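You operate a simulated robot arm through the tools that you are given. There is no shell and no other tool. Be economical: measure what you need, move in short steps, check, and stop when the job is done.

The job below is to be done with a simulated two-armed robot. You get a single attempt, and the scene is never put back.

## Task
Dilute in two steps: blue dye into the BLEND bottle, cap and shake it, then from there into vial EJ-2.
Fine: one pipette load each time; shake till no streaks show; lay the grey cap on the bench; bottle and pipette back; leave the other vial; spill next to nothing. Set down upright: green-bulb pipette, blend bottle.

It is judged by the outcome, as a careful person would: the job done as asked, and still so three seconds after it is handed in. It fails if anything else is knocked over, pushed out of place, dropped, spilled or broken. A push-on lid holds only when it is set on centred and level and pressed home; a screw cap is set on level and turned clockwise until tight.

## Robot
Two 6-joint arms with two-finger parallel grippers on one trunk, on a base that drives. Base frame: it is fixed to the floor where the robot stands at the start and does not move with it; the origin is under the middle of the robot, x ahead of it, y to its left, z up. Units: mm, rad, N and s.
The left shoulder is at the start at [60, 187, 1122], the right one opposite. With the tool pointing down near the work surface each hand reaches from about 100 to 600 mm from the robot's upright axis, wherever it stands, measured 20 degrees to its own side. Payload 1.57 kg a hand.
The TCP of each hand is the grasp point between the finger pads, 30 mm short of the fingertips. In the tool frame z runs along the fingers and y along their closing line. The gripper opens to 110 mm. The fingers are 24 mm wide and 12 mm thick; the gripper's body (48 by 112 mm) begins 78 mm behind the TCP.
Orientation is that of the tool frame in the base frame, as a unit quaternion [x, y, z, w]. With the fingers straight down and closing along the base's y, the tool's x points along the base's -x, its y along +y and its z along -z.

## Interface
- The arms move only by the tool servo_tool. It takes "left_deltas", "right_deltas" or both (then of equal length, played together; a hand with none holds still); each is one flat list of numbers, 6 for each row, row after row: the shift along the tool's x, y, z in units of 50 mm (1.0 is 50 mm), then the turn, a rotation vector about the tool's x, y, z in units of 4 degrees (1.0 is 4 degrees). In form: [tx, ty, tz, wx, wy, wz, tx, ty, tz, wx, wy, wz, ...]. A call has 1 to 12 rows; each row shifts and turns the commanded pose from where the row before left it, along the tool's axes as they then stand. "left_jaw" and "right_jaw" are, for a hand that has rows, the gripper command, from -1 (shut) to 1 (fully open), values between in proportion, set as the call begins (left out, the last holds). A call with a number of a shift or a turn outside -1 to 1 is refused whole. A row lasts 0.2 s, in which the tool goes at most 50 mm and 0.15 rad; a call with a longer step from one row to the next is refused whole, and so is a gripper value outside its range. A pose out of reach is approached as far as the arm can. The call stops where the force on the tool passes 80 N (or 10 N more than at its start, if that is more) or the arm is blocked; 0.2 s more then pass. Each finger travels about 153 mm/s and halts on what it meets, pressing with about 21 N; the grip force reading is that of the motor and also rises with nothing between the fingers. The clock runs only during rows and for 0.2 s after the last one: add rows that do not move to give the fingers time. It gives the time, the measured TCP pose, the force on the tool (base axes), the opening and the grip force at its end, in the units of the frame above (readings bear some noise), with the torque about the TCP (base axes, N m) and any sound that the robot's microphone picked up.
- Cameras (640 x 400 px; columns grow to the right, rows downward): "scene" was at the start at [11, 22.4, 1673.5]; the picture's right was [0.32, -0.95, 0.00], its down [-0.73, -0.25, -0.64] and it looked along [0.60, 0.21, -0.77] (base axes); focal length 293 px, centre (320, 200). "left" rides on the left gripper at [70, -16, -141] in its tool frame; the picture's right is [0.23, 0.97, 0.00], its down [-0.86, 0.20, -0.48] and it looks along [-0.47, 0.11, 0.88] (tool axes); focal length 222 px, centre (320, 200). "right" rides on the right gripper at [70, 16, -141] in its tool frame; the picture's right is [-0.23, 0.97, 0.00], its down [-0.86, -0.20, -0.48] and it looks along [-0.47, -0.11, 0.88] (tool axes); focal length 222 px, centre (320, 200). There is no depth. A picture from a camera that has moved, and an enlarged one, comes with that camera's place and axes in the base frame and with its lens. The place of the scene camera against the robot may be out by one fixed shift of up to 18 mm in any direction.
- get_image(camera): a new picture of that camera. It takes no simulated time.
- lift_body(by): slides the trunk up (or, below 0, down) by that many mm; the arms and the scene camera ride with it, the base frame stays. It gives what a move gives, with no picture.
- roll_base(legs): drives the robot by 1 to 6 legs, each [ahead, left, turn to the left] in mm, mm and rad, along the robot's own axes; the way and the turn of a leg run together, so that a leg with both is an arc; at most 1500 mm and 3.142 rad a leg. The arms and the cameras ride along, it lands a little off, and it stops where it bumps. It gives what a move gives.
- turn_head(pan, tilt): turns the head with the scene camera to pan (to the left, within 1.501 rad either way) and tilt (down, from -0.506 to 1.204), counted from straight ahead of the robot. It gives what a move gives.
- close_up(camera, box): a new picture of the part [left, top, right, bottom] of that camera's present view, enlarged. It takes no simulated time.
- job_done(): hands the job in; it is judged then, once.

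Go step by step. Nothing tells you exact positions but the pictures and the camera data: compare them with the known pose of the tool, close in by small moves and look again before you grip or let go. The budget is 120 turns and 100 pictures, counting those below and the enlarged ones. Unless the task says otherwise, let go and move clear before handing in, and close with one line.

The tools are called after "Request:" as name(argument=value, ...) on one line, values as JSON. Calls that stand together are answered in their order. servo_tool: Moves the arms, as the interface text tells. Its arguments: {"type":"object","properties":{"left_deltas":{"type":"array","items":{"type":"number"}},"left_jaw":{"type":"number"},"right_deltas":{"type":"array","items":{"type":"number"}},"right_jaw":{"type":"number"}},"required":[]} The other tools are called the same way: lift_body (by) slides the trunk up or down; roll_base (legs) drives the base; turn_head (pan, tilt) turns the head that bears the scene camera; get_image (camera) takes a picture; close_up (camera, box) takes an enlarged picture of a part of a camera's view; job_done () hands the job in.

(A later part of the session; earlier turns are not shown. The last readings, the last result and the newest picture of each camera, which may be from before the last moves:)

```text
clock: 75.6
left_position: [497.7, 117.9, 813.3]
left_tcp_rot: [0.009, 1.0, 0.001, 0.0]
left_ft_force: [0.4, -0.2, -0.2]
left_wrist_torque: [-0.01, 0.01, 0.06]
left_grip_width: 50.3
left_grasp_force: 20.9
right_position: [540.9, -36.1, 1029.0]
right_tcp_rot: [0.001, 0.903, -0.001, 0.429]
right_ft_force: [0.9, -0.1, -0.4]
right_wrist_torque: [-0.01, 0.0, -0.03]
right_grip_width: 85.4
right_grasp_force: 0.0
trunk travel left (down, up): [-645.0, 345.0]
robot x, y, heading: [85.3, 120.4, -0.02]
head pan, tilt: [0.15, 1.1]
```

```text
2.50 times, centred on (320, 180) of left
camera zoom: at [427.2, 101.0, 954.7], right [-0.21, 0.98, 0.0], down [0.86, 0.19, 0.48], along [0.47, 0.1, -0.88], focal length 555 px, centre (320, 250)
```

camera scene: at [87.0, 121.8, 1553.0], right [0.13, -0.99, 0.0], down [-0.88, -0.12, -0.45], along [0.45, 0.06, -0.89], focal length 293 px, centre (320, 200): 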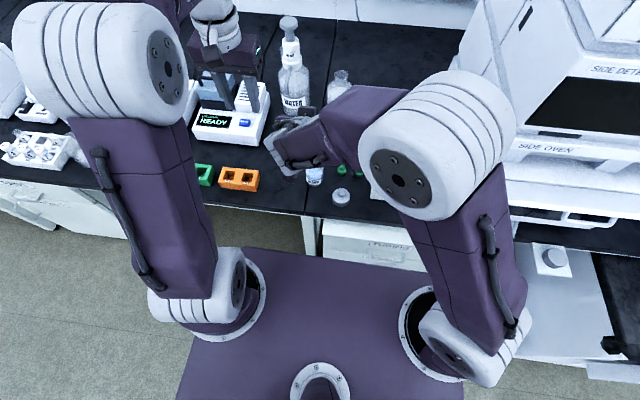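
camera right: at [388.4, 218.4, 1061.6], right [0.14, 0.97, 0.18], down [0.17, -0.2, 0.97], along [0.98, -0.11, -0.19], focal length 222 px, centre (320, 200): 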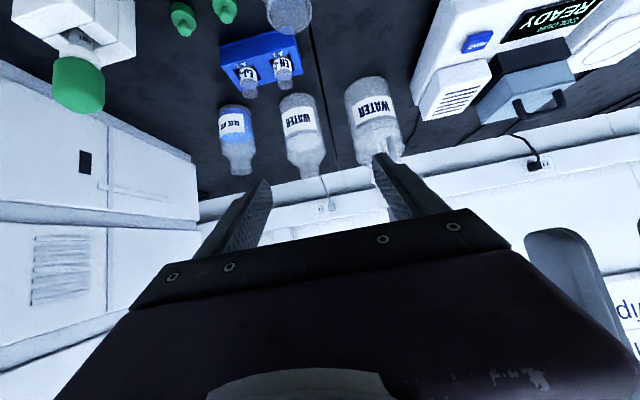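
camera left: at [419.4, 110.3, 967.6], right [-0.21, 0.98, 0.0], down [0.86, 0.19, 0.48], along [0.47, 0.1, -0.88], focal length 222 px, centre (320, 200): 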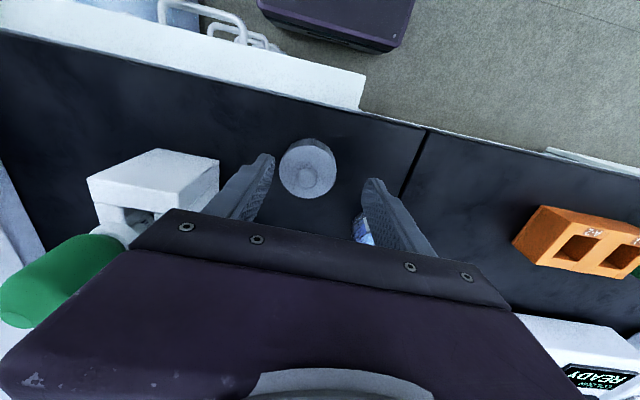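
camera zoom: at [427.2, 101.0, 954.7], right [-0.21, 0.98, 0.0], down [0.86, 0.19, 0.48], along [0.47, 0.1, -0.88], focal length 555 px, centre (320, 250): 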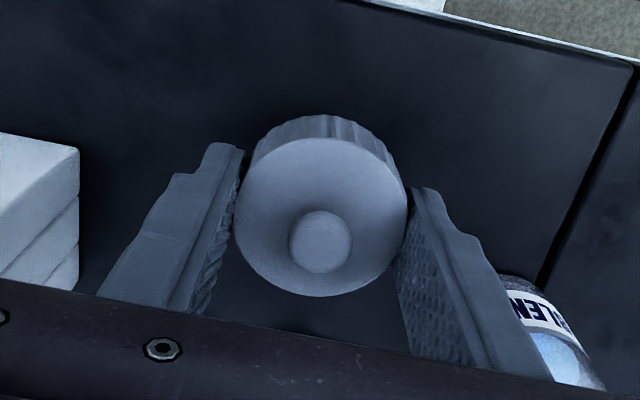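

Cap is held this time. I lift slowly to z≈913 and move over the BLEND mouth.

Request:
servo_tool(left_deltas=[0, 0, -0.2, 0, 0, 0, 0, 0, -0.35, 0, 0, 0, 0, 0, -0.4, 0, 0, 0, 0, 0, -0.4, 0, 0, 0, 0, 0, -0.35, 0, 0, 0, 0, 0, -0.3, 0, 0, 0, -0.15, 0.2, 0, 0, 0, 0, -0.25, 0.4, 0, 0, 0, 0, -0.25, 0.4, 0, 0, 0, 0, -0.25, 0.4, 0, 0, 0, 0, -0.15, 0.27, 0, 0, 0, 0, 0, 0, 0, 0, 0, 0])

Request:
get_image(camera="left")

Request:
get_image(camera="right")

```text
clock: 78.2
left_position: [550.9, 198.8, 913.3]
left_tcp_rot: [0.009, 1.0, 0.001, 0.001]
left_ft_force: [-0.1, 0.8, -0.2]
left_wrist_torque: [0.0, 0.01, 0.01]
left_grip_width: 50.5
left_grasp_force: 20.8
right_position: [541.6, -36.8, 1029.0]
right_tcp_rot: [0.001, 0.903, -0.001, 0.429]
right_ft_force: [0.3, -0.5, -0.2]
right_wrist_torque: [-0.02, 0.02, -0.02]
right_grip_width: 85.2
right_grasp_force: 0.1
trunk travel left (down, up): [-645.0, 345.0]
robot x, y, heading: [87.5, 117.1, -0.017]
head pan, tilt: [0.15, 1.1]
```

```text
45 pictures are left
camera left: at [480.7, 183.8, 1054.0], right [-0.21, 0.98, 0.0], down [0.86, 0.18, 0.48], along [0.47, 0.1, -0.88], focal length 222 px, centre (320, 200)
```

left: 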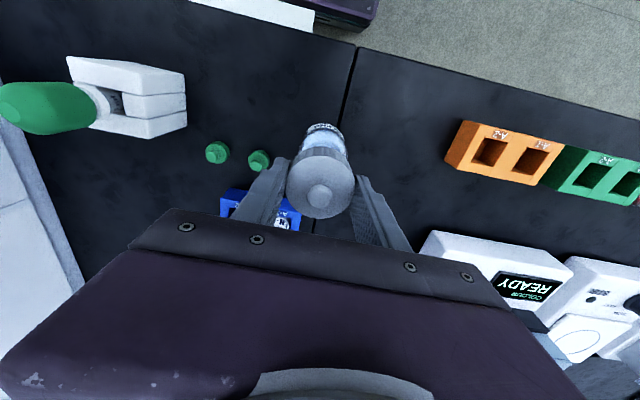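

```text
44 pictures are left
camera right: at [388.6, -21.0, 1062.7], right [0.15, 0.97, 0.18], down [0.17, -0.2, 0.97], along [0.98, -0.11, -0.19], focal length 222 px, centre (320, 200)
```

right: 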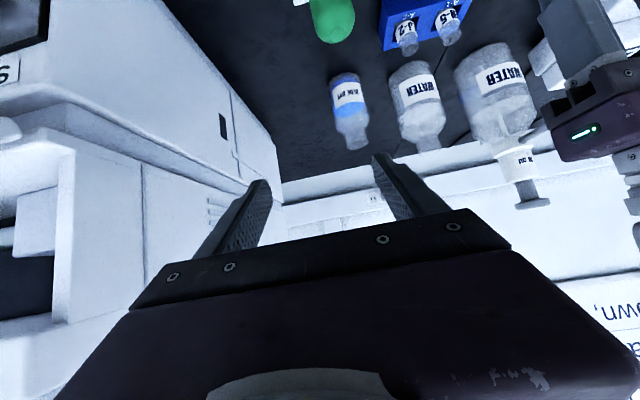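

Request:
close_up(camera="left", box=[240, 100, 400, 230])

Request:
close_up(camera="scene", box=[270, 120, 390, 220])

```text
3.08 times, centred on (320, 165) of left
camera zoom: at [480.7, 183.8, 1054.0], right [-0.21, 0.98, 0.0], down [0.86, 0.18, 0.48], along [0.47, 0.1, -0.88], focal length 684 px, centre (320, 308)
```

zoom: 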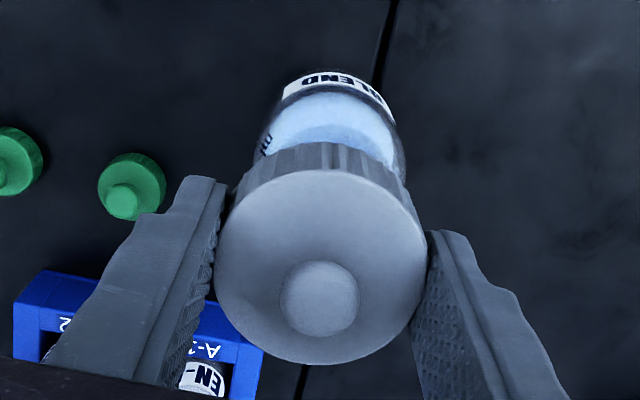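

```text
4.00 times, centred on (330, 170) of scene
camera zoom: at [87.0, 121.5, 1553.0], right [0.13, -0.99, 0.0], down [-0.88, -0.12, -0.45], along [0.45, 0.06, -0.89], focal length 1172 px, centre (280, 320)
```

zoom: 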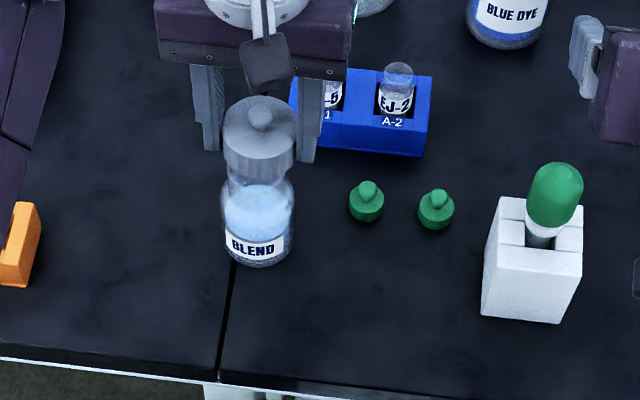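

Cap needs about 3.5 mm more to the left to be centred on the neck. I correct and lower gently until it meets the bottle.

Request:
servo_tool(left_deltas=[0, 0.07, 0, 0, 0, 0, 0, 0, 0.2, 0, 0, 0, 0, 0, 0.2, 0, 0, 0, 0, 0, 0.1, 0, 0, 0, 0, 0, 0, 0, 0, 0])

Request:
close_up(camera="scene", box=[280, 120, 370, 195])

Request:
close_up(camera="left", box=[240, 100, 400, 230])

```text
clock: 79.4
left_position: [552.1, 201.5, 887.8]
left_tcp_rot: [0.009, 1.0, 0.0, 0.0]
left_ft_force: [0.0, -0.4, -0.5]
left_wrist_torque: [0.03, 0.0, -0.01]
left_grip_width: 50.2
left_grasp_force: 21.0
right_position: [542.5, -37.6, 1028.5]
right_tcp_rot: [0.0, 0.903, 0.0, 0.429]
right_ft_force: [-0.2, 0.1, 0.4]
right_wrist_torque: [0.0, -0.04, 0.02]
right_grip_width: 85.4
right_grasp_force: 0.0
trunk travel left (down, up): [-645.0, 345.0]
robot x, y, heading: [86.0, 114.4, -0.019]
head pan, tilt: [0.15, 1.1]
```

```text
5.33 times, centred on (325, 158) of scene
camera zoom: at [87.2, 121.8, 1553.0], right [0.13, -0.99, 0.0], down [-0.88, -0.12, -0.45], along [0.45, 0.06, -0.89], focal length 1563 px, centre (293, 427)
```

zoom: 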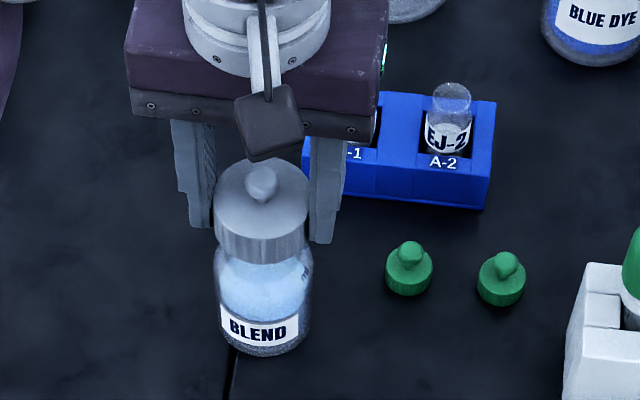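

```text
3.08 times, centred on (320, 165) of left
camera zoom: at [480.9, 186.8, 1029.2], right [-0.21, 0.98, 0.0], down [0.86, 0.19, 0.48], along [0.47, 0.1, -0.88], focal length 684 px, centre (320, 308)
```

zoom: 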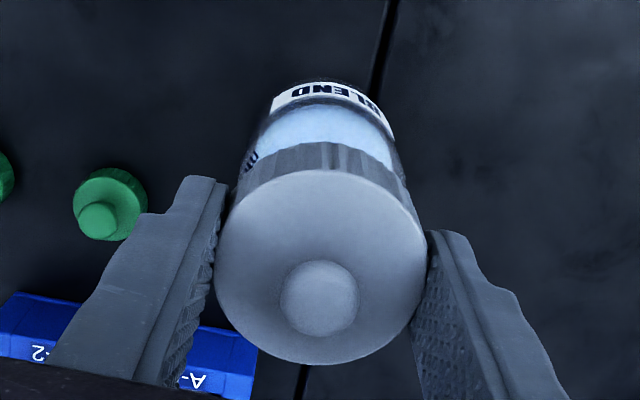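

Centred now. I lower in 2 mm rows.

Request:
servo_tool(left_deltas=[0, 0, 0.06, 0, 0, 0, 0, 0, 0.06, 0, 0, 0, 0, 0, 0.06, 0, 0, 0, 0, 0, 0.06, 0, 0, 0, 0, 0, 0, 0, 0, 0])

Request:
close_up(camera="scene", box=[280, 120, 370, 195])

```text
clock: 80.6
left_position: [549.9, 203.3, 877.3]
left_tcp_rot: [0.009, 1.0, 0.0, 0.002]
left_ft_force: [-1.1, 0.9, 20.6]
left_wrist_torque: [0.21, -0.3, -0.01]
left_grip_width: 50.6
left_grasp_force: 20.6
right_position: [539.6, -37.2, 1029.5]
right_tcp_rot: [0.001, 0.902, 0.0, 0.432]
right_ft_force: [0.1, -0.8, -0.3]
right_wrist_torque: [0.02, 0.01, 0.02]
right_grip_width: 85.1
right_grasp_force: 0.1
trunk travel left (down, up): [-645.0, 345.0]
robot x, y, heading: [82.8, 114.9, -0.018]
head pan, tilt: [0.15, 1.1]
```

```text
5.33 times, centred on (325, 158) of scene
camera zoom: at [83.7, 121.6, 1553.1], right [0.13, -0.99, 0.0], down [-0.88, -0.12, -0.46], along [0.45, 0.06, -0.89], focal length 1563 px, centre (293, 427)
```

zoom: 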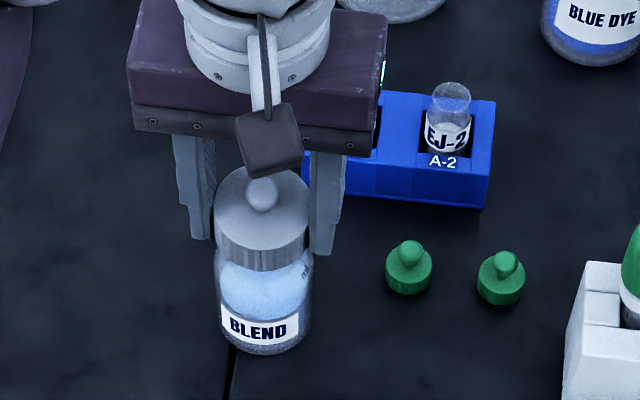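

Cap met the bottle at about 20 N. I turn clockwise 40° under this light press and watch force, torque and height.

Request:
servo_tool(left_deltas=[0, 0, 0, 0, 0, 1, 0, 0, 0, 0, 0, 1, 0, 0, 0, 0, 0, 1, 0, 0, 0, 0, 0, 1, 0, 0, 0, 0, 0, 1, 0, 0, 0, 0, 0, 1, 0, 0, 0, 0, 0, 1, 0, 0, 0, 0, 0, 1, 0, 0, 0, 0, 0, 1, 0, 0, 0, 0, 0, 1, 0, 0, 0, 0, 0, 0])

Request:
close_up(camera="scene", box=[280, 120, 370, 195])

```text
clock: 83.0
left_position: [550.4, 203.6, 875.1]
left_tcp_rot: [0.35, 0.937, 0.0, 0.0]
left_ft_force: [-0.4, -0.1, 11.5]
left_wrist_torque: [-0.08, -0.21, -0.03]
left_grip_width: 50.6
left_grasp_force: 20.6
right_position: [540.5, -38.4, 1029.9]
right_tcp_rot: [0.001, 0.902, -0.001, 0.431]
right_ft_force: [0.5, -0.7, 0.3]
right_wrist_torque: [0.02, 0.0, 0.03]
right_grip_width: 85.3
right_grasp_force: 0.1
trunk travel left (down, up): [-645.0, 345.0]
robot x, y, heading: [80.7, 112.5, -0.019]
head pan, tilt: [0.15, 1.1]
```

```text
5.33 times, centred on (325, 158) of scene
camera zoom: at [85.4, 121.3, 1553.0], right [0.13, -0.99, 0.0], down [-0.88, -0.12, -0.46], along [0.45, 0.06, -0.89], focal length 1563 px, centre (293, 427)
```

zoom: 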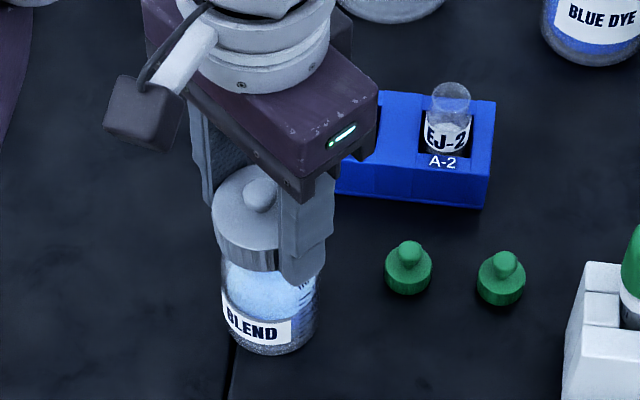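

The bottle turned partly with the cap, so I'll hold it with the right hand. I let go with the left, raise, unwind and move aside.

Request:
servo_tool(left_deltas=[0, 0, 0, 0, 0, 0, 0, 0, 0, 0, 0, 0, 0, 0, -0.5, 0, 0, -1, 0, 0, -0.9, 0, 0, -1, 0, 0, -0.9, 0, 0, -1, 0, 0, -0.9, 0, 0, -1, 0, 0, -0.5, 0, 0, -1, 0, 0, 0, 0, 0, -1, 0, 0, 0, 0, 0, -1, 0, 0, 0, 0, 0, -1, 0, 0, 0, 0, 0, -1, 0, 0, 0, 0, 0, -1], left_jaw=0.5)

Request:
servo_tool(right_deltas=[0, 0.5, 0, 0, 0, 0, 0, 0.5, 0, 0, 0, 0, 0, 0.5, 0, 0, 0, 0, 0, 0.5, 0, 0, 0, 0, 0, 0.5, 0, 0, 0, 0, 0, 0.5, 0, 0, 0, 0, 0, 0.5, 0, 0, 0, 0, 0, 0.5, 0, 0, 0, 0, 0, 0.4, 0, 0, 0, 0, 0, 0.4, 0, 0, 0, 0, 0, 0, 0, 0, 0, 0, 0, 0, 0, 0, 0, 0], left_deltas=[0, 0.65, 0, 0, 0, 0, 0, 0.65, 0, 0, 0, 0, 0, 0.65, 0, 0, 0, 0, 0, 0.65, 0, 0, 0, 0, 0, 0, 0, 0, 0, -1, 0, 0, 0, 0, 0, -1, 0, 0, 0, 0, 0, -1, 0, 0, 0, 0, 0, -1, 0, 0, 0, 0, 0, -1, 0, 0, 0, 0, 0, -1, 0, 0, 0, 0, 0, -1, 0, 0, 0, 0, 0, -1])

Request:
get_image(camera="right")

Request:
close_up(camera="scene", box=[230, 100, 430, 230])

```text
clock: 85.6
left_position: [552.0, 202.0, 1061.0]
left_tcp_rot: [0.008, 1.0, 0.0, 0.0]
left_ft_force: [1.0, 0.5, 0.0]
left_wrist_torque: [0.04, 0.0, 0.03]
left_grip_width: 82.4
left_grasp_force: 0.0
right_position: [541.4, -37.5, 1029.2]
right_tcp_rot: [0.0, 0.903, 0.0, 0.429]
right_ft_force: [0.7, -0.1, -0.4]
right_wrist_torque: [-0.04, -0.06, 0.03]
right_grip_width: 85.5
right_grasp_force: 0.1
trunk travel left (down, up): [-645.0, 345.0]
robot x, y, heading: [83.9, 112.2, -0.019]
head pan, tilt: [0.15, 1.1]
```

```text
clock: 88.2
left_position: [552.7, 332.5, 1061.6]
left_tcp_rot: [-0.268, 0.963, 0.0, 0.0]
left_ft_force: [1.4, -0.2, -0.6]
left_wrist_torque: [0.03, 0.01, -0.04]
left_grip_width: 82.6
left_grasp_force: 0.1
right_position: [541.0, 203.9, 1027.8]
right_tcp_rot: [0.001, 0.903, 0.0, 0.43]
right_ft_force: [0.3, -0.4, 0.1]
right_wrist_torque: [-0.01, -0.01, -0.02]
right_grip_width: 85.4
right_grasp_force: 0.1
trunk travel left (down, up): [-645.0, 345.0]
robot x, y, heading: [85.3, 115.2, -0.015]
head pan, tilt: [0.15, 1.1]
```

```text
37 pictures are left
camera right: at [388.2, 219.9, 1061.8], right [0.14, 0.97, 0.18], down [0.17, -0.2, 0.97], along [0.98, -0.11, -0.19], focal length 222 px, centre (320, 200)
```

right: 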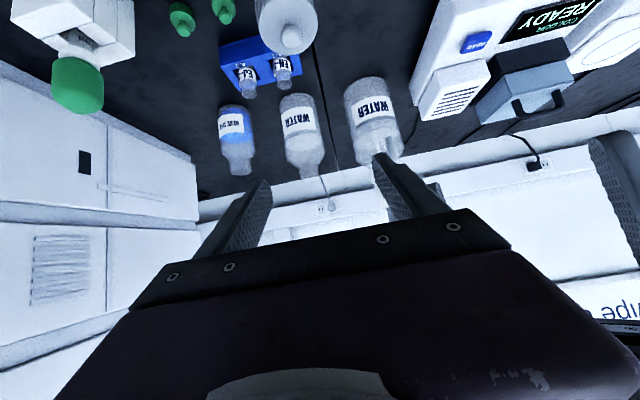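

```text
3.08 times, centred on (330, 165) of scene
camera zoom: at [87.1, 122.1, 1553.0], right [0.13, -0.99, 0.0], down [-0.88, -0.12, -0.45], along [0.45, 0.06, -0.89], focal length 902 px, centre (289, 308)
```

zoom: 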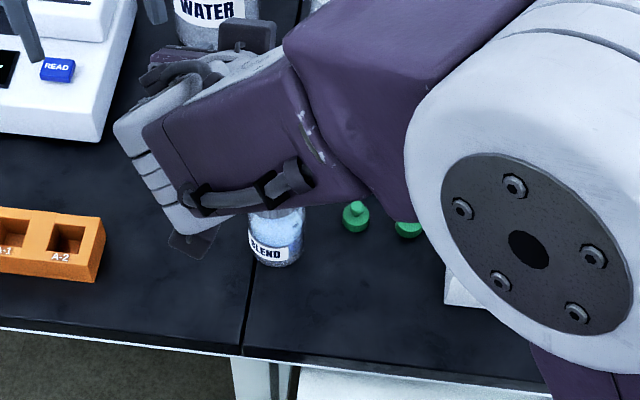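

Aligned with the bottle. I raise the left hand for clearance, trim y, then lower the right hand around the bottle with the trunk.

Request:
servo_tool(right_deltas=[-0.01, -0.02, 0.02, 0, 0, 0, -0.01, -0.02, 0.02, 0, 0, 0, 0, 0, 0, 0, 0, 0], left_deltas=[0, 0, -0.6, 0, 0, 0, 0, 0, -0.6, 0, 0, 0, 0, 0, 0, 0, 0, 0])

Request:
lift_body(by=-140)

Request:
get_image(camera="right")

```text
clock: 89.0
left_position: [554.2, 330.9, 1120.9]
left_tcp_rot: [-0.267, 0.964, 0.001, -0.001]
left_ft_force: [0.2, 0.5, 0.3]
left_wrist_torque: [0.0, -0.04, 0.01]
left_grip_width: 82.5
left_grasp_force: 0.1
right_position: [544.2, 201.5, 1027.1]
right_tcp_rot: [0.001, 0.903, 0.0, 0.43]
right_ft_force: [0.3, -0.9, 0.0]
right_wrist_torque: [0.01, 0.01, -0.03]
right_grip_width: 85.3
right_grasp_force: 0.0
trunk travel left (down, up): [-645.0, 345.0]
robot x, y, heading: [86.2, 114.1, -0.016]
head pan, tilt: [0.15, 1.1]
```

```text
clock: 90.6
left_position: [553.8, 331.6, 982.5]
left_tcp_rot: [-0.267, 0.964, 0.001, -0.001]
left_ft_force: [-0.5, 0.6, -0.5]
left_wrist_torque: [0.01, -0.04, 0.0]
left_grip_width: 82.7
left_grasp_force: 0.0
right_position: [545.2, 202.5, 888.0]
right_tcp_rot: [0.001, 0.903, 0.0, 0.43]
right_ft_force: [0.1, 0.2, -0.8]
right_wrist_torque: [-0.03, 0.01, 0.02]
right_grip_width: 85.2
right_grasp_force: 0.1
trunk travel left (down, up): [-505.0, 485.0]
robot x, y, heading: [83.1, 114.1, -0.014]
head pan, tilt: [0.15, 1.1]
```

```text
35 pictures are left
camera right: at [390.9, 217.8, 921.5], right [0.14, 0.97, 0.18], down [0.17, -0.2, 0.97], along [0.98, -0.11, -0.19], focal length 222 px, centre (320, 200)
```

right: 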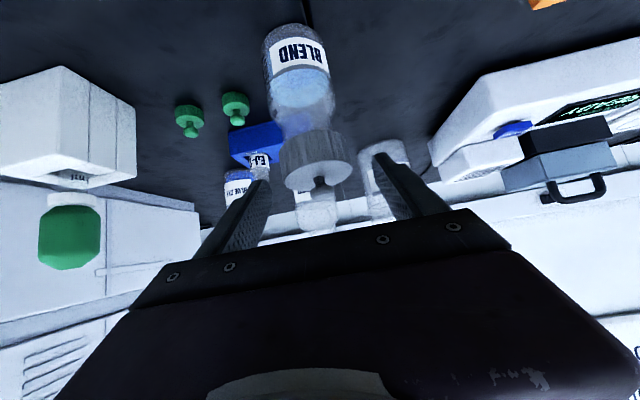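

The capped bottle sits between the fingers. I lower to body height and grip it.

Request:
lift_body(by=-60)

Request:
lift_body(by=-35)

Request:
servo_tool(right_deltas=[0, 0, 0, 0, 0, 0, 0, 0, 0, 0, 0, 0, 0, 0, 0, 0, 0, 0], right_jaw=-1)

Request:
get_image(camera="right")

```text
clock: 91.6
left_position: [554.2, 331.9, 921.9]
left_tcp_rot: [-0.267, 0.964, 0.0, 0.0]
left_ft_force: [1.4, 0.8, 0.0]
left_wrist_torque: [-0.06, 0.01, 0.03]
left_grip_width: 82.6
left_grasp_force: 0.1
right_position: [544.8, 201.9, 827.7]
right_tcp_rot: [0.0, 0.903, 0.0, 0.43]
right_ft_force: [-0.4, 1.4, -0.2]
right_wrist_torque: [-0.03, 0.01, 0.0]
right_grip_width: 85.0
right_grasp_force: 0.1
trunk travel left (down, up): [-445.0, 545.0]
robot x, y, heading: [87.4, 117.0, -0.02]
head pan, tilt: [0.15, 1.1]
```

```text
clock: 92.4
left_position: [554.0, 331.7, 885.4]
left_tcp_rot: [-0.266, 0.964, 0.0, 0.0]
left_ft_force: [0.4, -0.2, 0.0]
left_wrist_torque: [0.01, -0.02, 0.03]
left_grip_width: 82.7
left_grasp_force: 0.1
right_position: [543.9, 201.9, 793.2]
right_tcp_rot: [0.001, 0.903, -0.001, 0.43]
right_ft_force: [0.5, 0.0, -0.5]
right_wrist_torque: [-0.01, 0.0, -0.03]
right_grip_width: 85.3
right_grasp_force: 0.0
trunk travel left (down, up): [-410.0, 580.0]
robot x, y, heading: [85.9, 115.8, -0.019]
head pan, tilt: [0.15, 1.1]
```

```text
clock: 93.2
left_position: [555.1, 331.5, 886.4]
left_tcp_rot: [-0.268, 0.964, 0.0, 0.0]
left_ft_force: [0.5, 0.8, -0.1]
left_wrist_torque: [-0.02, 0.0, -0.01]
left_grip_width: 82.2
left_grasp_force: 0.1
right_position: [545.0, 201.9, 792.6]
right_tcp_rot: [0.0, 0.903, 0.0, 0.43]
right_ft_force: [-0.1, 0.0, -0.2]
right_wrist_torque: [-0.02, -0.03, 0.02]
right_grip_width: 54.1
right_grasp_force: 20.8
trunk travel left (down, up): [-410.0, 580.0]
robot x, y, heading: [86.4, 113.0, -0.014]
head pan, tilt: [0.15, 1.1]
```

```text
34 pictures are left
camera right: at [391.0, 217.8, 826.3], right [0.14, 0.97, 0.18], down [0.17, -0.2, 0.97], along [0.98, -0.11, -0.19], focal length 222 px, centre (320, 200)
```

right: 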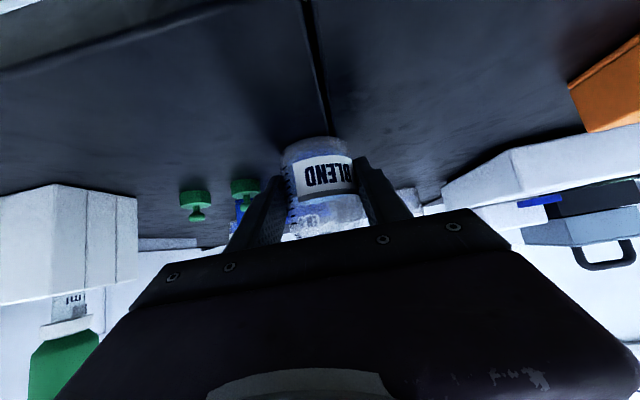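

Bottle held (54 mm). I bring the left hand over the cap.

Request:
servo_tool(left_deltas=[0, 0, -0.64, 0, 0, 0, 0.3465, -0.548, 0, 0, 0, 0, 0.3465, -0.548, 0, 0, 0, 0, 0.3465, -0.548, 0, 0, 0, 0, 0.3465, -0.548, 0, 0, 0, 0, 0, 0, 0, 0, 0, 0])

Request:
get_image(camera="left")

```text
clock: 94.6
left_position: [551.9, 201.6, 917.5]
left_tcp_rot: [-0.267, 0.964, 0.001, 0.0]
left_ft_force: [0.4, 0.3, -0.2]
left_wrist_torque: [-0.01, 0.03, 0.01]
left_grip_width: 82.3
left_grasp_force: 0.1
right_position: [544.8, 201.0, 792.4]
right_tcp_rot: [0.0, 0.903, 0.0, 0.43]
right_ft_force: [-0.2, 0.3, 0.5]
right_wrist_torque: [0.04, -0.01, 0.0]
right_grip_width: 55.0
right_grasp_force: 20.7
trunk travel left (down, up): [-410.0, 580.0]
robot x, y, heading: [83.6, 115.2, -0.018]
head pan, tilt: [0.15, 1.1]
```

```text
33 pictures are left
camera left: at [499.9, 151.9, 1059.2], right [-0.7, 0.72, 0.0], down [0.63, 0.61, 0.48], along [0.34, 0.33, -0.88], focal length 222 px, centre (320, 200)
```

left: 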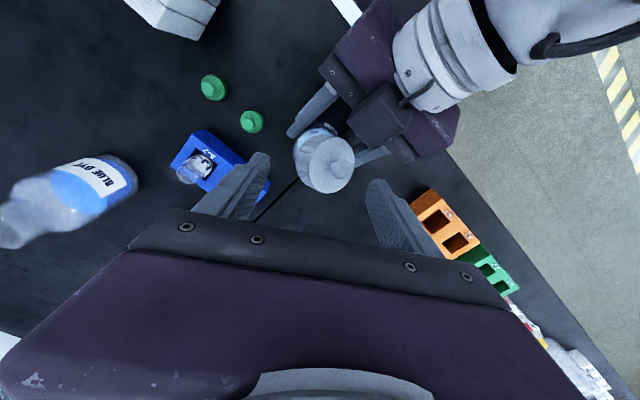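

Request:
close_up(camera="left", box=[270, 100, 400, 220])

Request:
close_up(camera="scene", box=[260, 100, 390, 210])

```text
3.33 times, centred on (335, 160) of left
camera zoom: at [499.9, 151.9, 1059.2], right [-0.7, 0.72, 0.0], down [0.63, 0.61, 0.48], along [0.34, 0.33, -0.88], focal length 740 px, centre (270, 333)
```

zoom: 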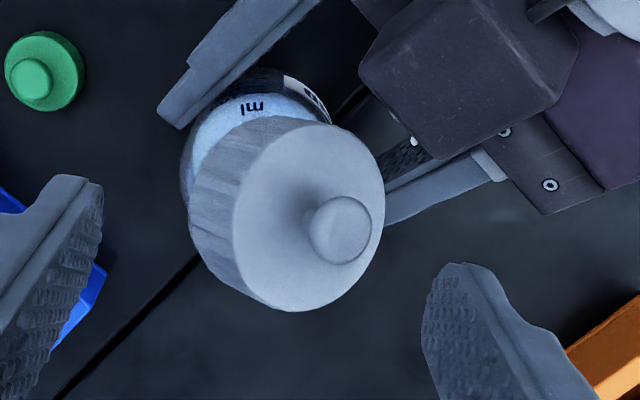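

```text
3.64 times, centred on (325, 155) of scene
camera zoom: at [87.2, 122.2, 1318.0], right [0.13, -0.99, 0.0], down [-0.88, -0.12, -0.45], along [0.45, 0.06, -0.89], focal length 1066 px, centre (302, 364)
```

zoom: 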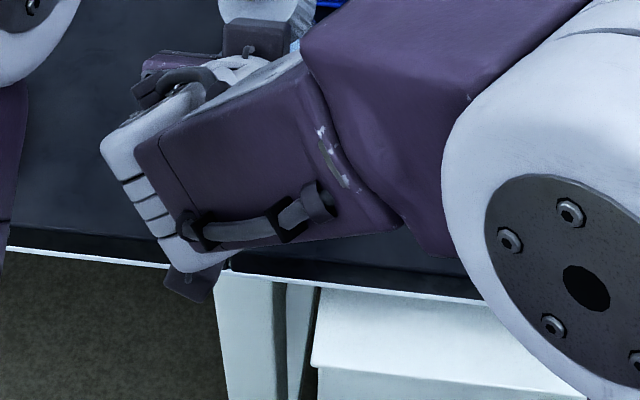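

The cap has tipped ~30° toward the robot on the neck. Closing the left pads along the tilt should square it up, so I lower around it and close.

Request:
servo_tool(left_deltas=[0.106, 0.096, 0, 0, 0, 0, 0, 0, 0.42, 0, 0, 0, 0, 0, 0.36, 0, 0, 0, 0, 0, 0, 0, 0, 0])

Request:
close_up(camera="left", box=[230, 90, 420, 240])

```text
clock: 95.6
left_position: [545.5, 203.1, 878.4]
left_tcp_rot: [-0.267, 0.964, -0.001, 0.0]
left_ft_force: [0.3, -0.8, 1.2]
left_wrist_torque: [-0.02, 0.01, -0.01]
left_grip_width: 82.5
left_grasp_force: 0.1
right_position: [544.9, 202.3, 792.4]
right_tcp_rot: [0.001, 0.903, 0.0, 0.43]
right_ft_force: [0.2, -0.5, -0.5]
right_wrist_torque: [0.02, 0.01, 0.0]
right_grip_width: 55.1
right_grasp_force: 20.7
trunk travel left (down, up): [-410.0, 580.0]
robot x, y, heading: [86.8, 114.0, -0.019]
head pan, tilt: [0.15, 1.1]
```

```text
2.67 times, centred on (325, 165) of left
camera zoom: at [493.1, 153.2, 1020.0], right [-0.7, 0.72, 0.0], down [0.63, 0.61, 0.48], along [0.34, 0.33, -0.88], focal length 592 px, centre (307, 293)
```

zoom: 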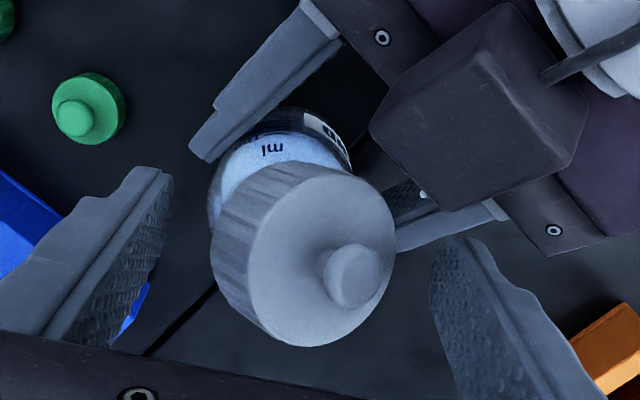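

Request:
servo_tool(left_deltas=[0, 0, 0, 0, 0, 0, 0, 0, 0, 0, 0, 0, 0, 0, 0, 0, 0, 0], left_jaw=-0.2)

Request:
close_up(camera="left", box=[230, 90, 420, 240])

```text
clock: 96.4
left_position: [545.1, 203.6, 878.7]
left_tcp_rot: [-0.267, 0.964, 0.0, 0.0]
left_ft_force: [0.3, -1.1, 0.1]
left_wrist_torque: [0.19, 0.08, -0.01]
left_grip_width: 55.3
left_grasp_force: 21.0
right_position: [544.8, 200.8, 791.6]
right_tcp_rot: [0.001, 0.903, 0.0, 0.429]
right_ft_force: [1.2, -0.4, 0.1]
right_wrist_torque: [-0.22, -0.1, 0.04]
right_grip_width: 54.9
right_grasp_force: 21.0
trunk travel left (down, up): [-410.0, 580.0]
robot x, y, heading: [86.9, 115.6, -0.017]
head pan, tilt: [0.15, 1.1]
```

```text
2.67 times, centred on (325, 165) of left
camera zoom: at [493.1, 153.2, 1020.1], right [-0.7, 0.72, 0.0], down [0.63, 0.61, 0.48], along [0.34, 0.33, -0.88], focal length 592 px, centre (307, 293)
```

zoom: 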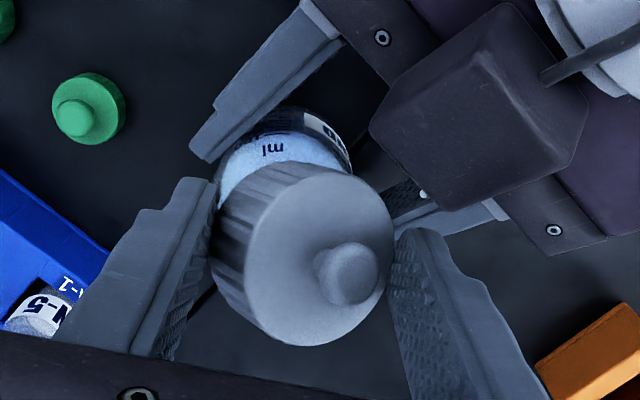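

Both hands feel equal and opposite torque, so the cap is firmly on and it seems the whole bottle leans in the right grip. With the left holding the cap, I open the right slightly so it can stand upright.

Request:
servo_tool(right_deltas=[0, 0, 0, 0, 0, 0, 0, 0, 0, 0, 0, 0, 0, 0, 0, 0, 0, 0], right_jaw=0.12)

Request:
close_up(camera="left", box=[230, 90, 420, 240])

Request:
close_up(camera="right", box=[220, 100, 420, 260])

```text
clock: 97.2
left_position: [544.8, 203.8, 878.5]
left_tcp_rot: [-0.268, 0.963, 0.0, 0.001]
left_ft_force: [-0.4, 0.9, 0.5]
left_wrist_torque: [0.19, 0.09, 0.0]
left_grip_width: 55.3
left_grasp_force: 20.9
right_position: [544.7, 201.7, 793.4]
right_tcp_rot: [0.001, 0.903, 0.0, 0.43]
right_ft_force: [0.2, -0.1, 0.4]
right_wrist_torque: [0.02, 0.04, 0.02]
right_grip_width: 61.8
right_grasp_force: 0.1
trunk travel left (down, up): [-410.0, 580.0]
robot x, y, heading: [86.5, 114.0, -0.019]
head pan, tilt: [0.15, 1.1]
```

```text
2.67 times, centred on (325, 165) of left
camera zoom: at [492.9, 153.4, 1020.3], right [-0.7, 0.72, 0.0], down [0.63, 0.61, 0.48], along [0.34, 0.33, -0.88], focal length 592 px, centre (307, 293)
```

zoom: 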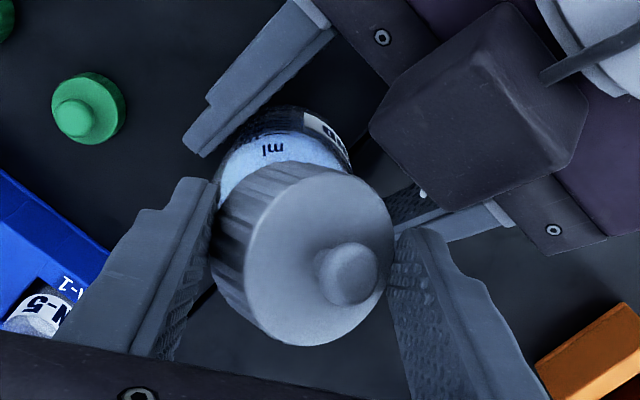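

```text
2.50 times, centred on (320, 180) of right
camera zoom: at [390.9, 217.9, 826.4], right [0.14, 0.97, 0.18], down [0.17, -0.2, 0.97], along [0.98, -0.11, -0.19], focal length 555 px, centre (320, 250)
```

zoom: 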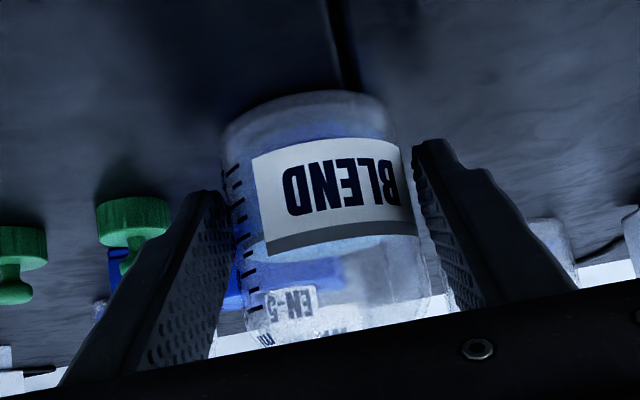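

The bottle stands upright; it is the cap that sits crooked (caught on one side of the rim). I hold the bottle again with the right and lift the cap off to re-seat it.

Request:
servo_tool(right_deltas=[0, 0, 0, 0, 0, 0, 0, 0, 0, 0, 0, 0, 0, 0, 0, 0, 0, 0], right_jaw=-1)

Request:
servo_tool(left_deltas=[0, 0, -0.1, 0, 0, 0, 0, 0, -0.15, 0, 0, 0, 0, 0, -0.2, 0, 0, 0, 0, 0, -0.2, 0, 0, 0, 0, 0, -0.2, 0, 0, 0, 0, 0, 0, 0, 0, 0])

Request:
close_up(camera="left", box=[230, 90, 420, 240])

```text
clock: 98.0
left_position: [544.4, 203.0, 879.5]
left_tcp_rot: [-0.267, 0.964, 0.0, 0.0]
left_ft_force: [-0.1, 2.0, 1.5]
left_wrist_torque: [0.22, 0.04, -0.01]
left_grip_width: 55.4
left_grasp_force: 21.0
right_position: [544.2, 202.3, 792.4]
right_tcp_rot: [0.0, 0.903, 0.0, 0.43]
right_ft_force: [0.3, 0.1, -0.7]
right_wrist_torque: [0.02, 0.02, 0.01]
right_grip_width: 55.2
right_grasp_force: 21.4
trunk travel left (down, up): [-410.0, 580.0]
robot x, y, heading: [83.0, 114.7, -0.015]
head pan, tilt: [0.15, 1.1]
```

```text
clock: 99.4
left_position: [543.3, 203.4, 921.9]
left_tcp_rot: [-0.267, 0.964, 0.0, -0.001]
left_ft_force: [-0.7, -0.2, -0.7]
left_wrist_torque: [0.02, -0.05, -0.03]
left_grip_width: 55.3
left_grasp_force: 21.3
right_position: [544.7, 202.0, 793.3]
right_tcp_rot: [0.001, 0.903, -0.001, 0.43]
right_ft_force: [-0.2, -0.4, 0.0]
right_wrist_torque: [0.02, 0.04, 0.01]
right_grip_width: 55.1
right_grasp_force: 21.1
trunk travel left (down, up): [-410.0, 580.0]
robot x, y, heading: [85.8, 114.0, -0.017]
head pan, tilt: [0.15, 1.1]
```

```text
2.67 times, centred on (325, 165) of left
camera zoom: at [492.6, 153.4, 1062.5], right [-0.7, 0.72, 0.0], down [0.63, 0.61, 0.48], along [0.34, 0.33, -0.88], focal length 592 px, centre (307, 293)
```

zoom: 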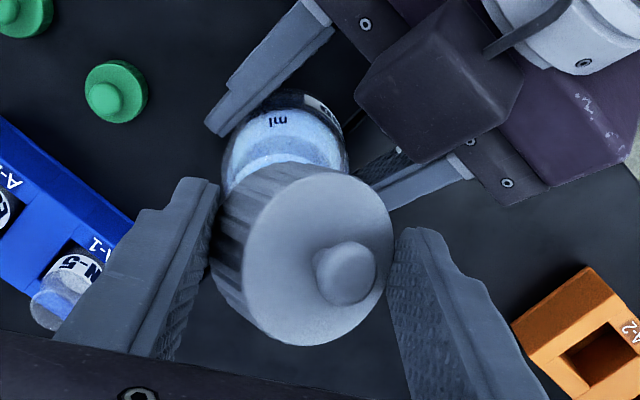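

The cap came off cleanly but is tilted in the grip. I'll lay it on free bench at about (515,320), let it settle flat and regrip it square.

Request:
servo_tool(left_deltas=[-0.181, 0.574, 0, 0, 0, 0, -0.181, 0.574, 0, 0, 0, 0, -0.181, 0.574, 0, 0, 0, 0, -0.181, 0.574, 0, 0, 0, 0, 0, 0, 0, 0, 0, 1, 0, 0, 0, 0, 0, 1, 0, 0, 0, 0, 0, 1, 0, 0, 0, 0, 0, 1, 0, 0, 0, 0, 0, 1, 0, 0, 0, 0, 0, 1, 0, 0, 0, 0, 0, 1, 0, 0, 0, 0, 0, 1])

Request:
servo_tool(left_deltas=[0, 0, 0.7, 0, 0, 0, 0, 0, 0.7, 0, 0, 0, 0, 0, 0.6, 0, 0, 0, 0, 0, 0.2, 0, 0, 0, 0, 0, 0, 0, 0, 0])

Request:
get_image(camera="left")

```text
clock: 102.0
left_position: [515.9, 320.7, 920.8]
left_tcp_rot: [0.009, 1.0, 0.0, 0.0]
left_ft_force: [0.2, 0.9, 0.0]
left_wrist_torque: [-0.02, -0.02, 0.03]
left_grip_width: 55.2
left_grasp_force: 20.9
right_position: [543.9, 201.3, 792.7]
right_tcp_rot: [0.001, 0.903, 0.0, 0.43]
right_ft_force: [0.4, -0.1, 0.2]
right_wrist_torque: [0.0, 0.01, -0.02]
right_grip_width: 55.2
right_grasp_force: 20.6
trunk travel left (down, up): [-410.0, 580.0]
robot x, y, heading: [87.8, 114.8, -0.014]
head pan, tilt: [0.15, 1.1]
```

```text
clock: 103.2
left_position: [514.9, 320.0, 811.5]
left_tcp_rot: [0.008, 1.0, 0.0, 0.0]
left_ft_force: [-0.3, -0.9, -0.3]
left_wrist_torque: [0.0, 0.01, 0.04]
left_grip_width: 54.8
left_grasp_force: 20.8
right_position: [544.6, 202.3, 793.5]
right_tcp_rot: [0.0, 0.903, 0.0, 0.431]
right_ft_force: [-0.7, 0.2, -0.5]
right_wrist_torque: [0.02, -0.03, 0.0]
right_grip_width: 55.0
right_grasp_force: 20.8
trunk travel left (down, up): [-410.0, 580.0]
robot x, y, heading: [90.7, 111.8, -0.02]
head pan, tilt: [0.15, 1.1]
```

```text
25 pictures are left
camera left: at [445.3, 305.0, 952.5], right [-0.21, 0.98, 0.0], down [0.86, 0.19, 0.48], along [0.47, 0.1, -0.88], focal length 222 px, centre (320, 200)
```

left: 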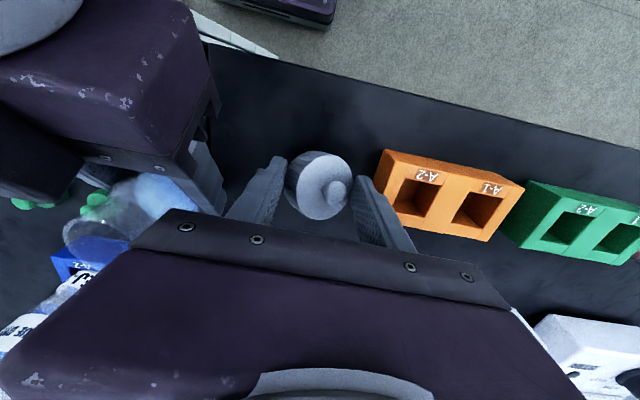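

The orange rack is close; I shift 15 mm away from it, lower the last bit, and release only slightly.

Request:
servo_tool(left_deltas=[0, -0.3, 0, 0, 0, 0, 0, 0, 0.2, 0, 0, 0, 0, 0, 0.14, 0, 0, 0, 0, 0, 0.1, 0, 0, 0, 0, 0, 0, 0, 0, 0])

Request:
servo_tool(left_deltas=[0, 0, 0, 0, 0, 0, 0, 0, 0, 0, 0, 0, 0, 0, 0, 0, 0, 0], left_jaw=0.18)

Request:
close_up(camera="left", box=[220, 100, 420, 260])

```text
clock: 104.4
left_position: [515.0, 304.5, 789.6]
left_tcp_rot: [0.008, 1.0, 0.0, 0.0]
left_ft_force: [1.1, -2.1, 7.3]
left_wrist_torque: [0.0, 0.05, 0.01]
left_grip_width: 53.6
left_grasp_force: 21.4
right_position: [543.1, 201.7, 792.1]
right_tcp_rot: [0.001, 0.903, -0.001, 0.43]
right_ft_force: [0.4, 0.2, 0.9]
right_wrist_torque: [-0.01, 0.05, -0.02]
right_grip_width: 55.4
right_grasp_force: 21.0
trunk travel left (down, up): [-410.0, 580.0]
robot x, y, heading: [89.5, 112.9, -0.016]
head pan, tilt: [0.15, 1.1]
```

```text
clock: 105.2
left_position: [515.4, 306.1, 789.1]
left_tcp_rot: [0.009, 1.0, 0.0, 0.0]
left_ft_force: [0.2, 0.5, -0.1]
left_wrist_torque: [0.0, -0.01, 0.01]
left_grip_width: 64.6
left_grasp_force: 0.0
right_position: [543.6, 203.2, 793.7]
right_tcp_rot: [0.001, 0.903, -0.001, 0.43]
right_ft_force: [0.6, 0.3, 0.6]
right_wrist_torque: [0.01, 0.01, 0.02]
right_grip_width: 55.5
right_grasp_force: 21.3
trunk travel left (down, up): [-410.0, 580.0]
robot x, y, heading: [84.9, 115.1, -0.019]
head pan, tilt: [0.15, 1.1]
```

```text
2.50 times, centred on (320, 180) of left
camera zoom: at [445.9, 289.9, 930.5], right [-0.21, 0.98, 0.0], down [0.86, 0.19, 0.48], along [0.47, 0.1, -0.88], focal length 555 px, centre (320, 250)
```

zoom: 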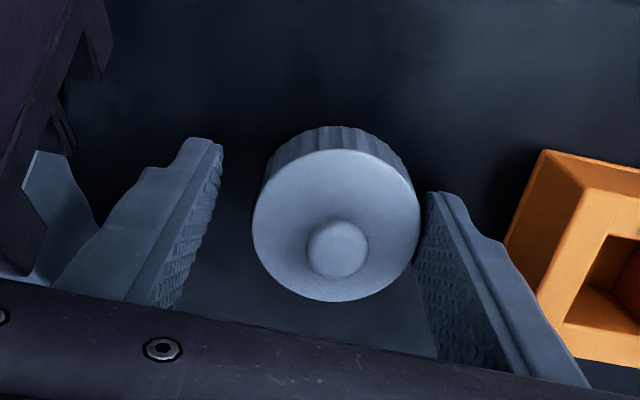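

The cap lies flat. I centre, grip with full force, lift slowly and move beside the bottle to measure its mouth.

Request:
servo_tool(left_deltas=[-0.04, 0.1, 0.03, 0, 0, 0, 0, 0, 0, 0, 0, 0])

Request:
servo_tool(left_deltas=[0, 0, 0, 0, 0, 0, 0, 0, 0, 0, 0, 0, 0, 0, 0, 0, 0, 0, 0, 0, 0, 0, 0, 0], left_jaw=-1)

Request:
servo_tool(left_deltas=[0, 0, -0.06, 0, 0, 0, 0, 0, -0.15, 0, 0, 0, 0, 0, -0.3, 0, 0, 0, 0, 0, -0.45, 0, 0, 0, 0, 0, -0.5, 0, 0, 0, 0, 0, -0.5, 0, 0, 0, 0, 0, -0.5, 0, 0, 0, -0.2, -0.2, -0.2, 0, 0, 0, -0.28, -0.35, 0, 0, 0, 0, -0.2, -0.25, 0, 0, 0, 0, 0, 0, 0, 0, 0, 0])

Request:
get_image(camera="left")

```text
clock: 105.8
left_position: [518.2, 310.3, 787.8]
left_tcp_rot: [0.009, 1.0, 0.0, 0.0]
left_ft_force: [0.7, 0.6, -0.2]
left_wrist_torque: [-0.01, 0.01, 0.0]
left_grip_width: 65.1
left_grasp_force: 0.0
right_position: [544.9, 202.2, 794.0]
right_tcp_rot: [0.001, 0.903, 0.0, 0.429]
right_ft_force: [-0.1, 0.7, 0.8]
right_wrist_torque: [0.04, 0.05, -0.02]
right_grip_width: 55.1
right_grasp_force: 20.5
trunk travel left (down, up): [-410.0, 580.0]
robot x, y, heading: [85.5, 115.0, -0.016]
head pan, tilt: [0.15, 1.1]
```

```text
clock: 106.8
left_position: [517.9, 309.1, 787.4]
left_tcp_rot: [0.009, 1.0, 0.0, 0.001]
left_ft_force: [-0.2, 0.6, 0.4]
left_wrist_torque: [0.01, 0.02, -0.04]
left_grip_width: 50.4
left_grasp_force: 21.3
right_position: [544.7, 201.5, 791.9]
right_tcp_rot: [0.001, 0.903, -0.001, 0.43]
right_ft_force: [-0.7, 0.7, -0.1]
right_wrist_torque: [-0.01, 0.01, -0.02]
right_grip_width: 55.1
right_grasp_force: 21.2
trunk travel left (down, up): [-410.0, 580.0]
robot x, y, heading: [87.5, 115.5, -0.016]
head pan, tilt: [0.15, 1.1]
```

```text
clock: 109.2
left_position: [551.2, 270.1, 921.0]
left_tcp_rot: [0.008, 1.0, 0.0, -0.001]
left_ft_force: [0.6, -0.7, -0.7]
left_wrist_torque: [0.05, -0.01, 0.01]
left_grip_width: 50.4
left_grasp_force: 21.1
right_position: [544.3, 201.7, 791.9]
right_tcp_rot: [0.001, 0.903, 0.0, 0.43]
right_ft_force: [0.2, -0.1, -0.1]
right_wrist_torque: [0.03, 0.0, 0.01]
right_grip_width: 55.2
right_grasp_force: 20.9
trunk travel left (down, up): [-410.0, 580.0]
robot x, y, heading: [85.7, 112.1, -0.022]
head pan, tilt: [0.15, 1.1]
```

```text
23 pictures are left
camera left: at [480.8, 254.2, 1062.2], right [-0.21, 0.98, 0.0], down [0.86, 0.19, 0.48], along [0.47, 0.1, -0.88], focal length 222 px, centre (320, 200)
```

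left: 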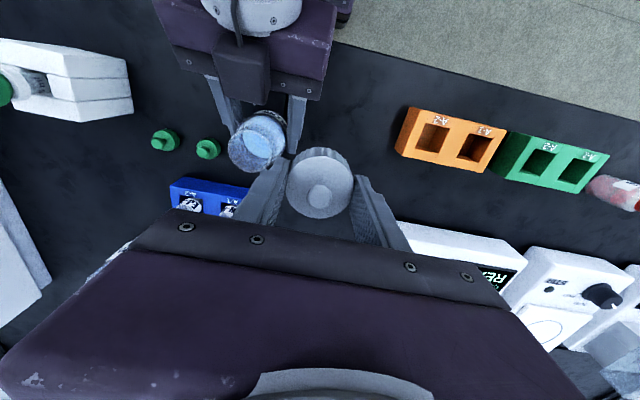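

Request:
close_up(camera="left", box=[200, 90, 370, 220])

```text
3.08 times, centred on (285, 155) of left
camera zoom: at [480.8, 254.2, 1062.2], right [-0.21, 0.98, 0.0], down [0.86, 0.19, 0.48], along [0.47, 0.1, -0.88], focal length 684 px, centre (428, 338)
```

zoom: 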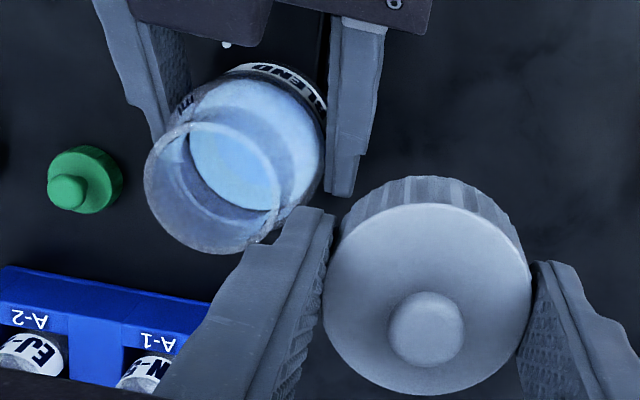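

Mouth is at about (552.5,202) and the cap sits square in the hand. I move over it and approach to just above contact.

Request:
servo_tool(left_deltas=[-0.019, -0.445, 0, 0, 0, 0, -0.019, -0.445, 0, 0, 0, 0, -0.019, -0.445, 0, 0, 0, 0, 0, 0, 0.3, 0, 0, 0, 0, 0, 0.3, 0, 0, 0, 0, 0, 0, 0, 0, 0])

Request:
servo_tool(left_deltas=[0, 0, 0.06, 0, 0, 0, 0, 0, 0.06, 0, 0, 0, 0, 0, 0.04, 0, 0, 0, 0, 0, 0, 0, 0, 0])

```text
clock: 110.6
left_position: [552.7, 203.3, 890.2]
left_tcp_rot: [0.009, 1.0, 0.0, 0.001]
left_ft_force: [0.2, -0.1, -0.6]
left_wrist_torque: [-0.02, -0.01, 0.02]
left_grip_width: 50.5
left_grasp_force: 20.9
right_position: [544.3, 202.3, 793.0]
right_tcp_rot: [0.001, 0.903, 0.0, 0.431]
right_ft_force: [-0.3, 0.7, -0.1]
right_wrist_torque: [0.02, -0.02, 0.0]
right_grip_width: 55.0
right_grasp_force: 21.0
trunk travel left (down, up): [-410.0, 580.0]
robot x, y, heading: [86.6, 109.5, -0.016]
head pan, tilt: [0.15, 1.1]
```

```text
clock: 111.6
left_position: [552.6, 203.1, 884.4]
left_tcp_rot: [0.008, 1.0, -0.001, 0.002]
left_ft_force: [-0.9, 0.5, 22.2]
left_wrist_torque: [-0.25, -0.19, -0.02]
left_grip_width: 50.8
left_grasp_force: 20.8
right_position: [543.3, 201.4, 792.0]
right_tcp_rot: [0.0, 0.903, 0.0, 0.43]
right_ft_force: [5.2, 0.3, -7.7]
right_wrist_torque: [0.2, 0.15, 0.05]
right_grip_width: 55.2
right_grasp_force: 21.0
trunk travel left (down, up): [-410.0, 580.0]
robot x, y, heading: [85.7, 111.1, -0.018]
head pan, tilt: [0.15, 1.1]
```

Contact reaction is off-centre toward +x,−y. I unload, shift 1.5 mm forward and 1 mm right, and try again.

Request:
servo_tool(left_deltas=[0, 0, -0.1, 0, 0, 0, -0.03, -0.025, 0, 0, 0, 0, 0, 0, 0.05, 0, 0, 0, 0, 0, 0.05, 0, 0, 0, 0, 0, 0, 0, 0, 0])

```text
clock: 112.8
left_position: [552.6, 202.1, 882.6]
left_tcp_rot: [0.009, 1.0, 0.0, -0.001]
left_ft_force: [0.9, -0.3, -0.6]
left_wrist_torque: [0.01, 0.01, 0.0]
left_grip_width: 50.6
left_grasp_force: 20.8
right_position: [543.9, 201.3, 793.3]
right_tcp_rot: [0.0, 0.903, 0.0, 0.43]
right_ft_force: [0.7, -0.3, -0.1]
right_wrist_torque: [0.0, 0.05, -0.03]
right_grip_width: 54.9
right_grasp_force: 21.1
trunk travel left (down, up): [-410.0, 580.0]
robot x, y, heading: [86.3, 116.7, -0.021]
head pan, tilt: [0.15, 1.1]
```

No contact at the same height now, so the cap is slipping over the rim. I go on lowering.

Request:
servo_tool(left_deltas=[0, 0, 0.05, 0, 0, 0, 0, 0, 0.05, 0, 0, 0, 0, 0, 0, 0, 0, 0])

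Request:
servo_tool(left_deltas=[0, 0, 0.05, 0, 0, 0, 0, 0, 0.05, 0, 0, 0, 0, 0, 0, 0, 0, 0])

```text
clock: 113.6
left_position: [554.9, 202.7, 875.7]
left_tcp_rot: [0.008, 1.0, 0.0, 0.001]
left_ft_force: [-0.2, 0.3, -0.6]
left_wrist_torque: [0.01, -0.03, 0.01]
left_grip_width: 50.4
left_grasp_force: 20.7
right_position: [543.7, 200.8, 792.6]
right_tcp_rot: [0.001, 0.903, -0.001, 0.43]
right_ft_force: [-0.6, 0.3, 0.3]
right_wrist_torque: [0.01, 0.03, 0.01]
right_grip_width: 55.1
right_grasp_force: 20.1
trunk travel left (down, up): [-410.0, 580.0]
robot x, y, heading: [90.4, 117.2, -0.018]
head pan, tilt: [0.15, 1.1]
```

```text
clock: 114.4
left_position: [553.4, 201.6, 872.5]
left_tcp_rot: [0.008, 1.0, -0.001, 0.0]
left_ft_force: [0.6, -0.1, 0.3]
left_wrist_torque: [0.04, -0.01, -0.01]
left_grip_width: 50.3
left_grasp_force: 20.8
right_position: [543.7, 201.6, 793.3]
right_tcp_rot: [0.001, 0.903, 0.0, 0.43]
right_ft_force: [1.1, -0.5, -0.5]
right_wrist_torque: [0.03, 0.0, 0.02]
right_grip_width: 55.0
right_grasp_force: 21.3
trunk travel left (down, up): [-410.0, 580.0]
robot x, y, heading: [85.1, 114.2, -0.016]
head pan, tilt: [0.15, 1.1]
```

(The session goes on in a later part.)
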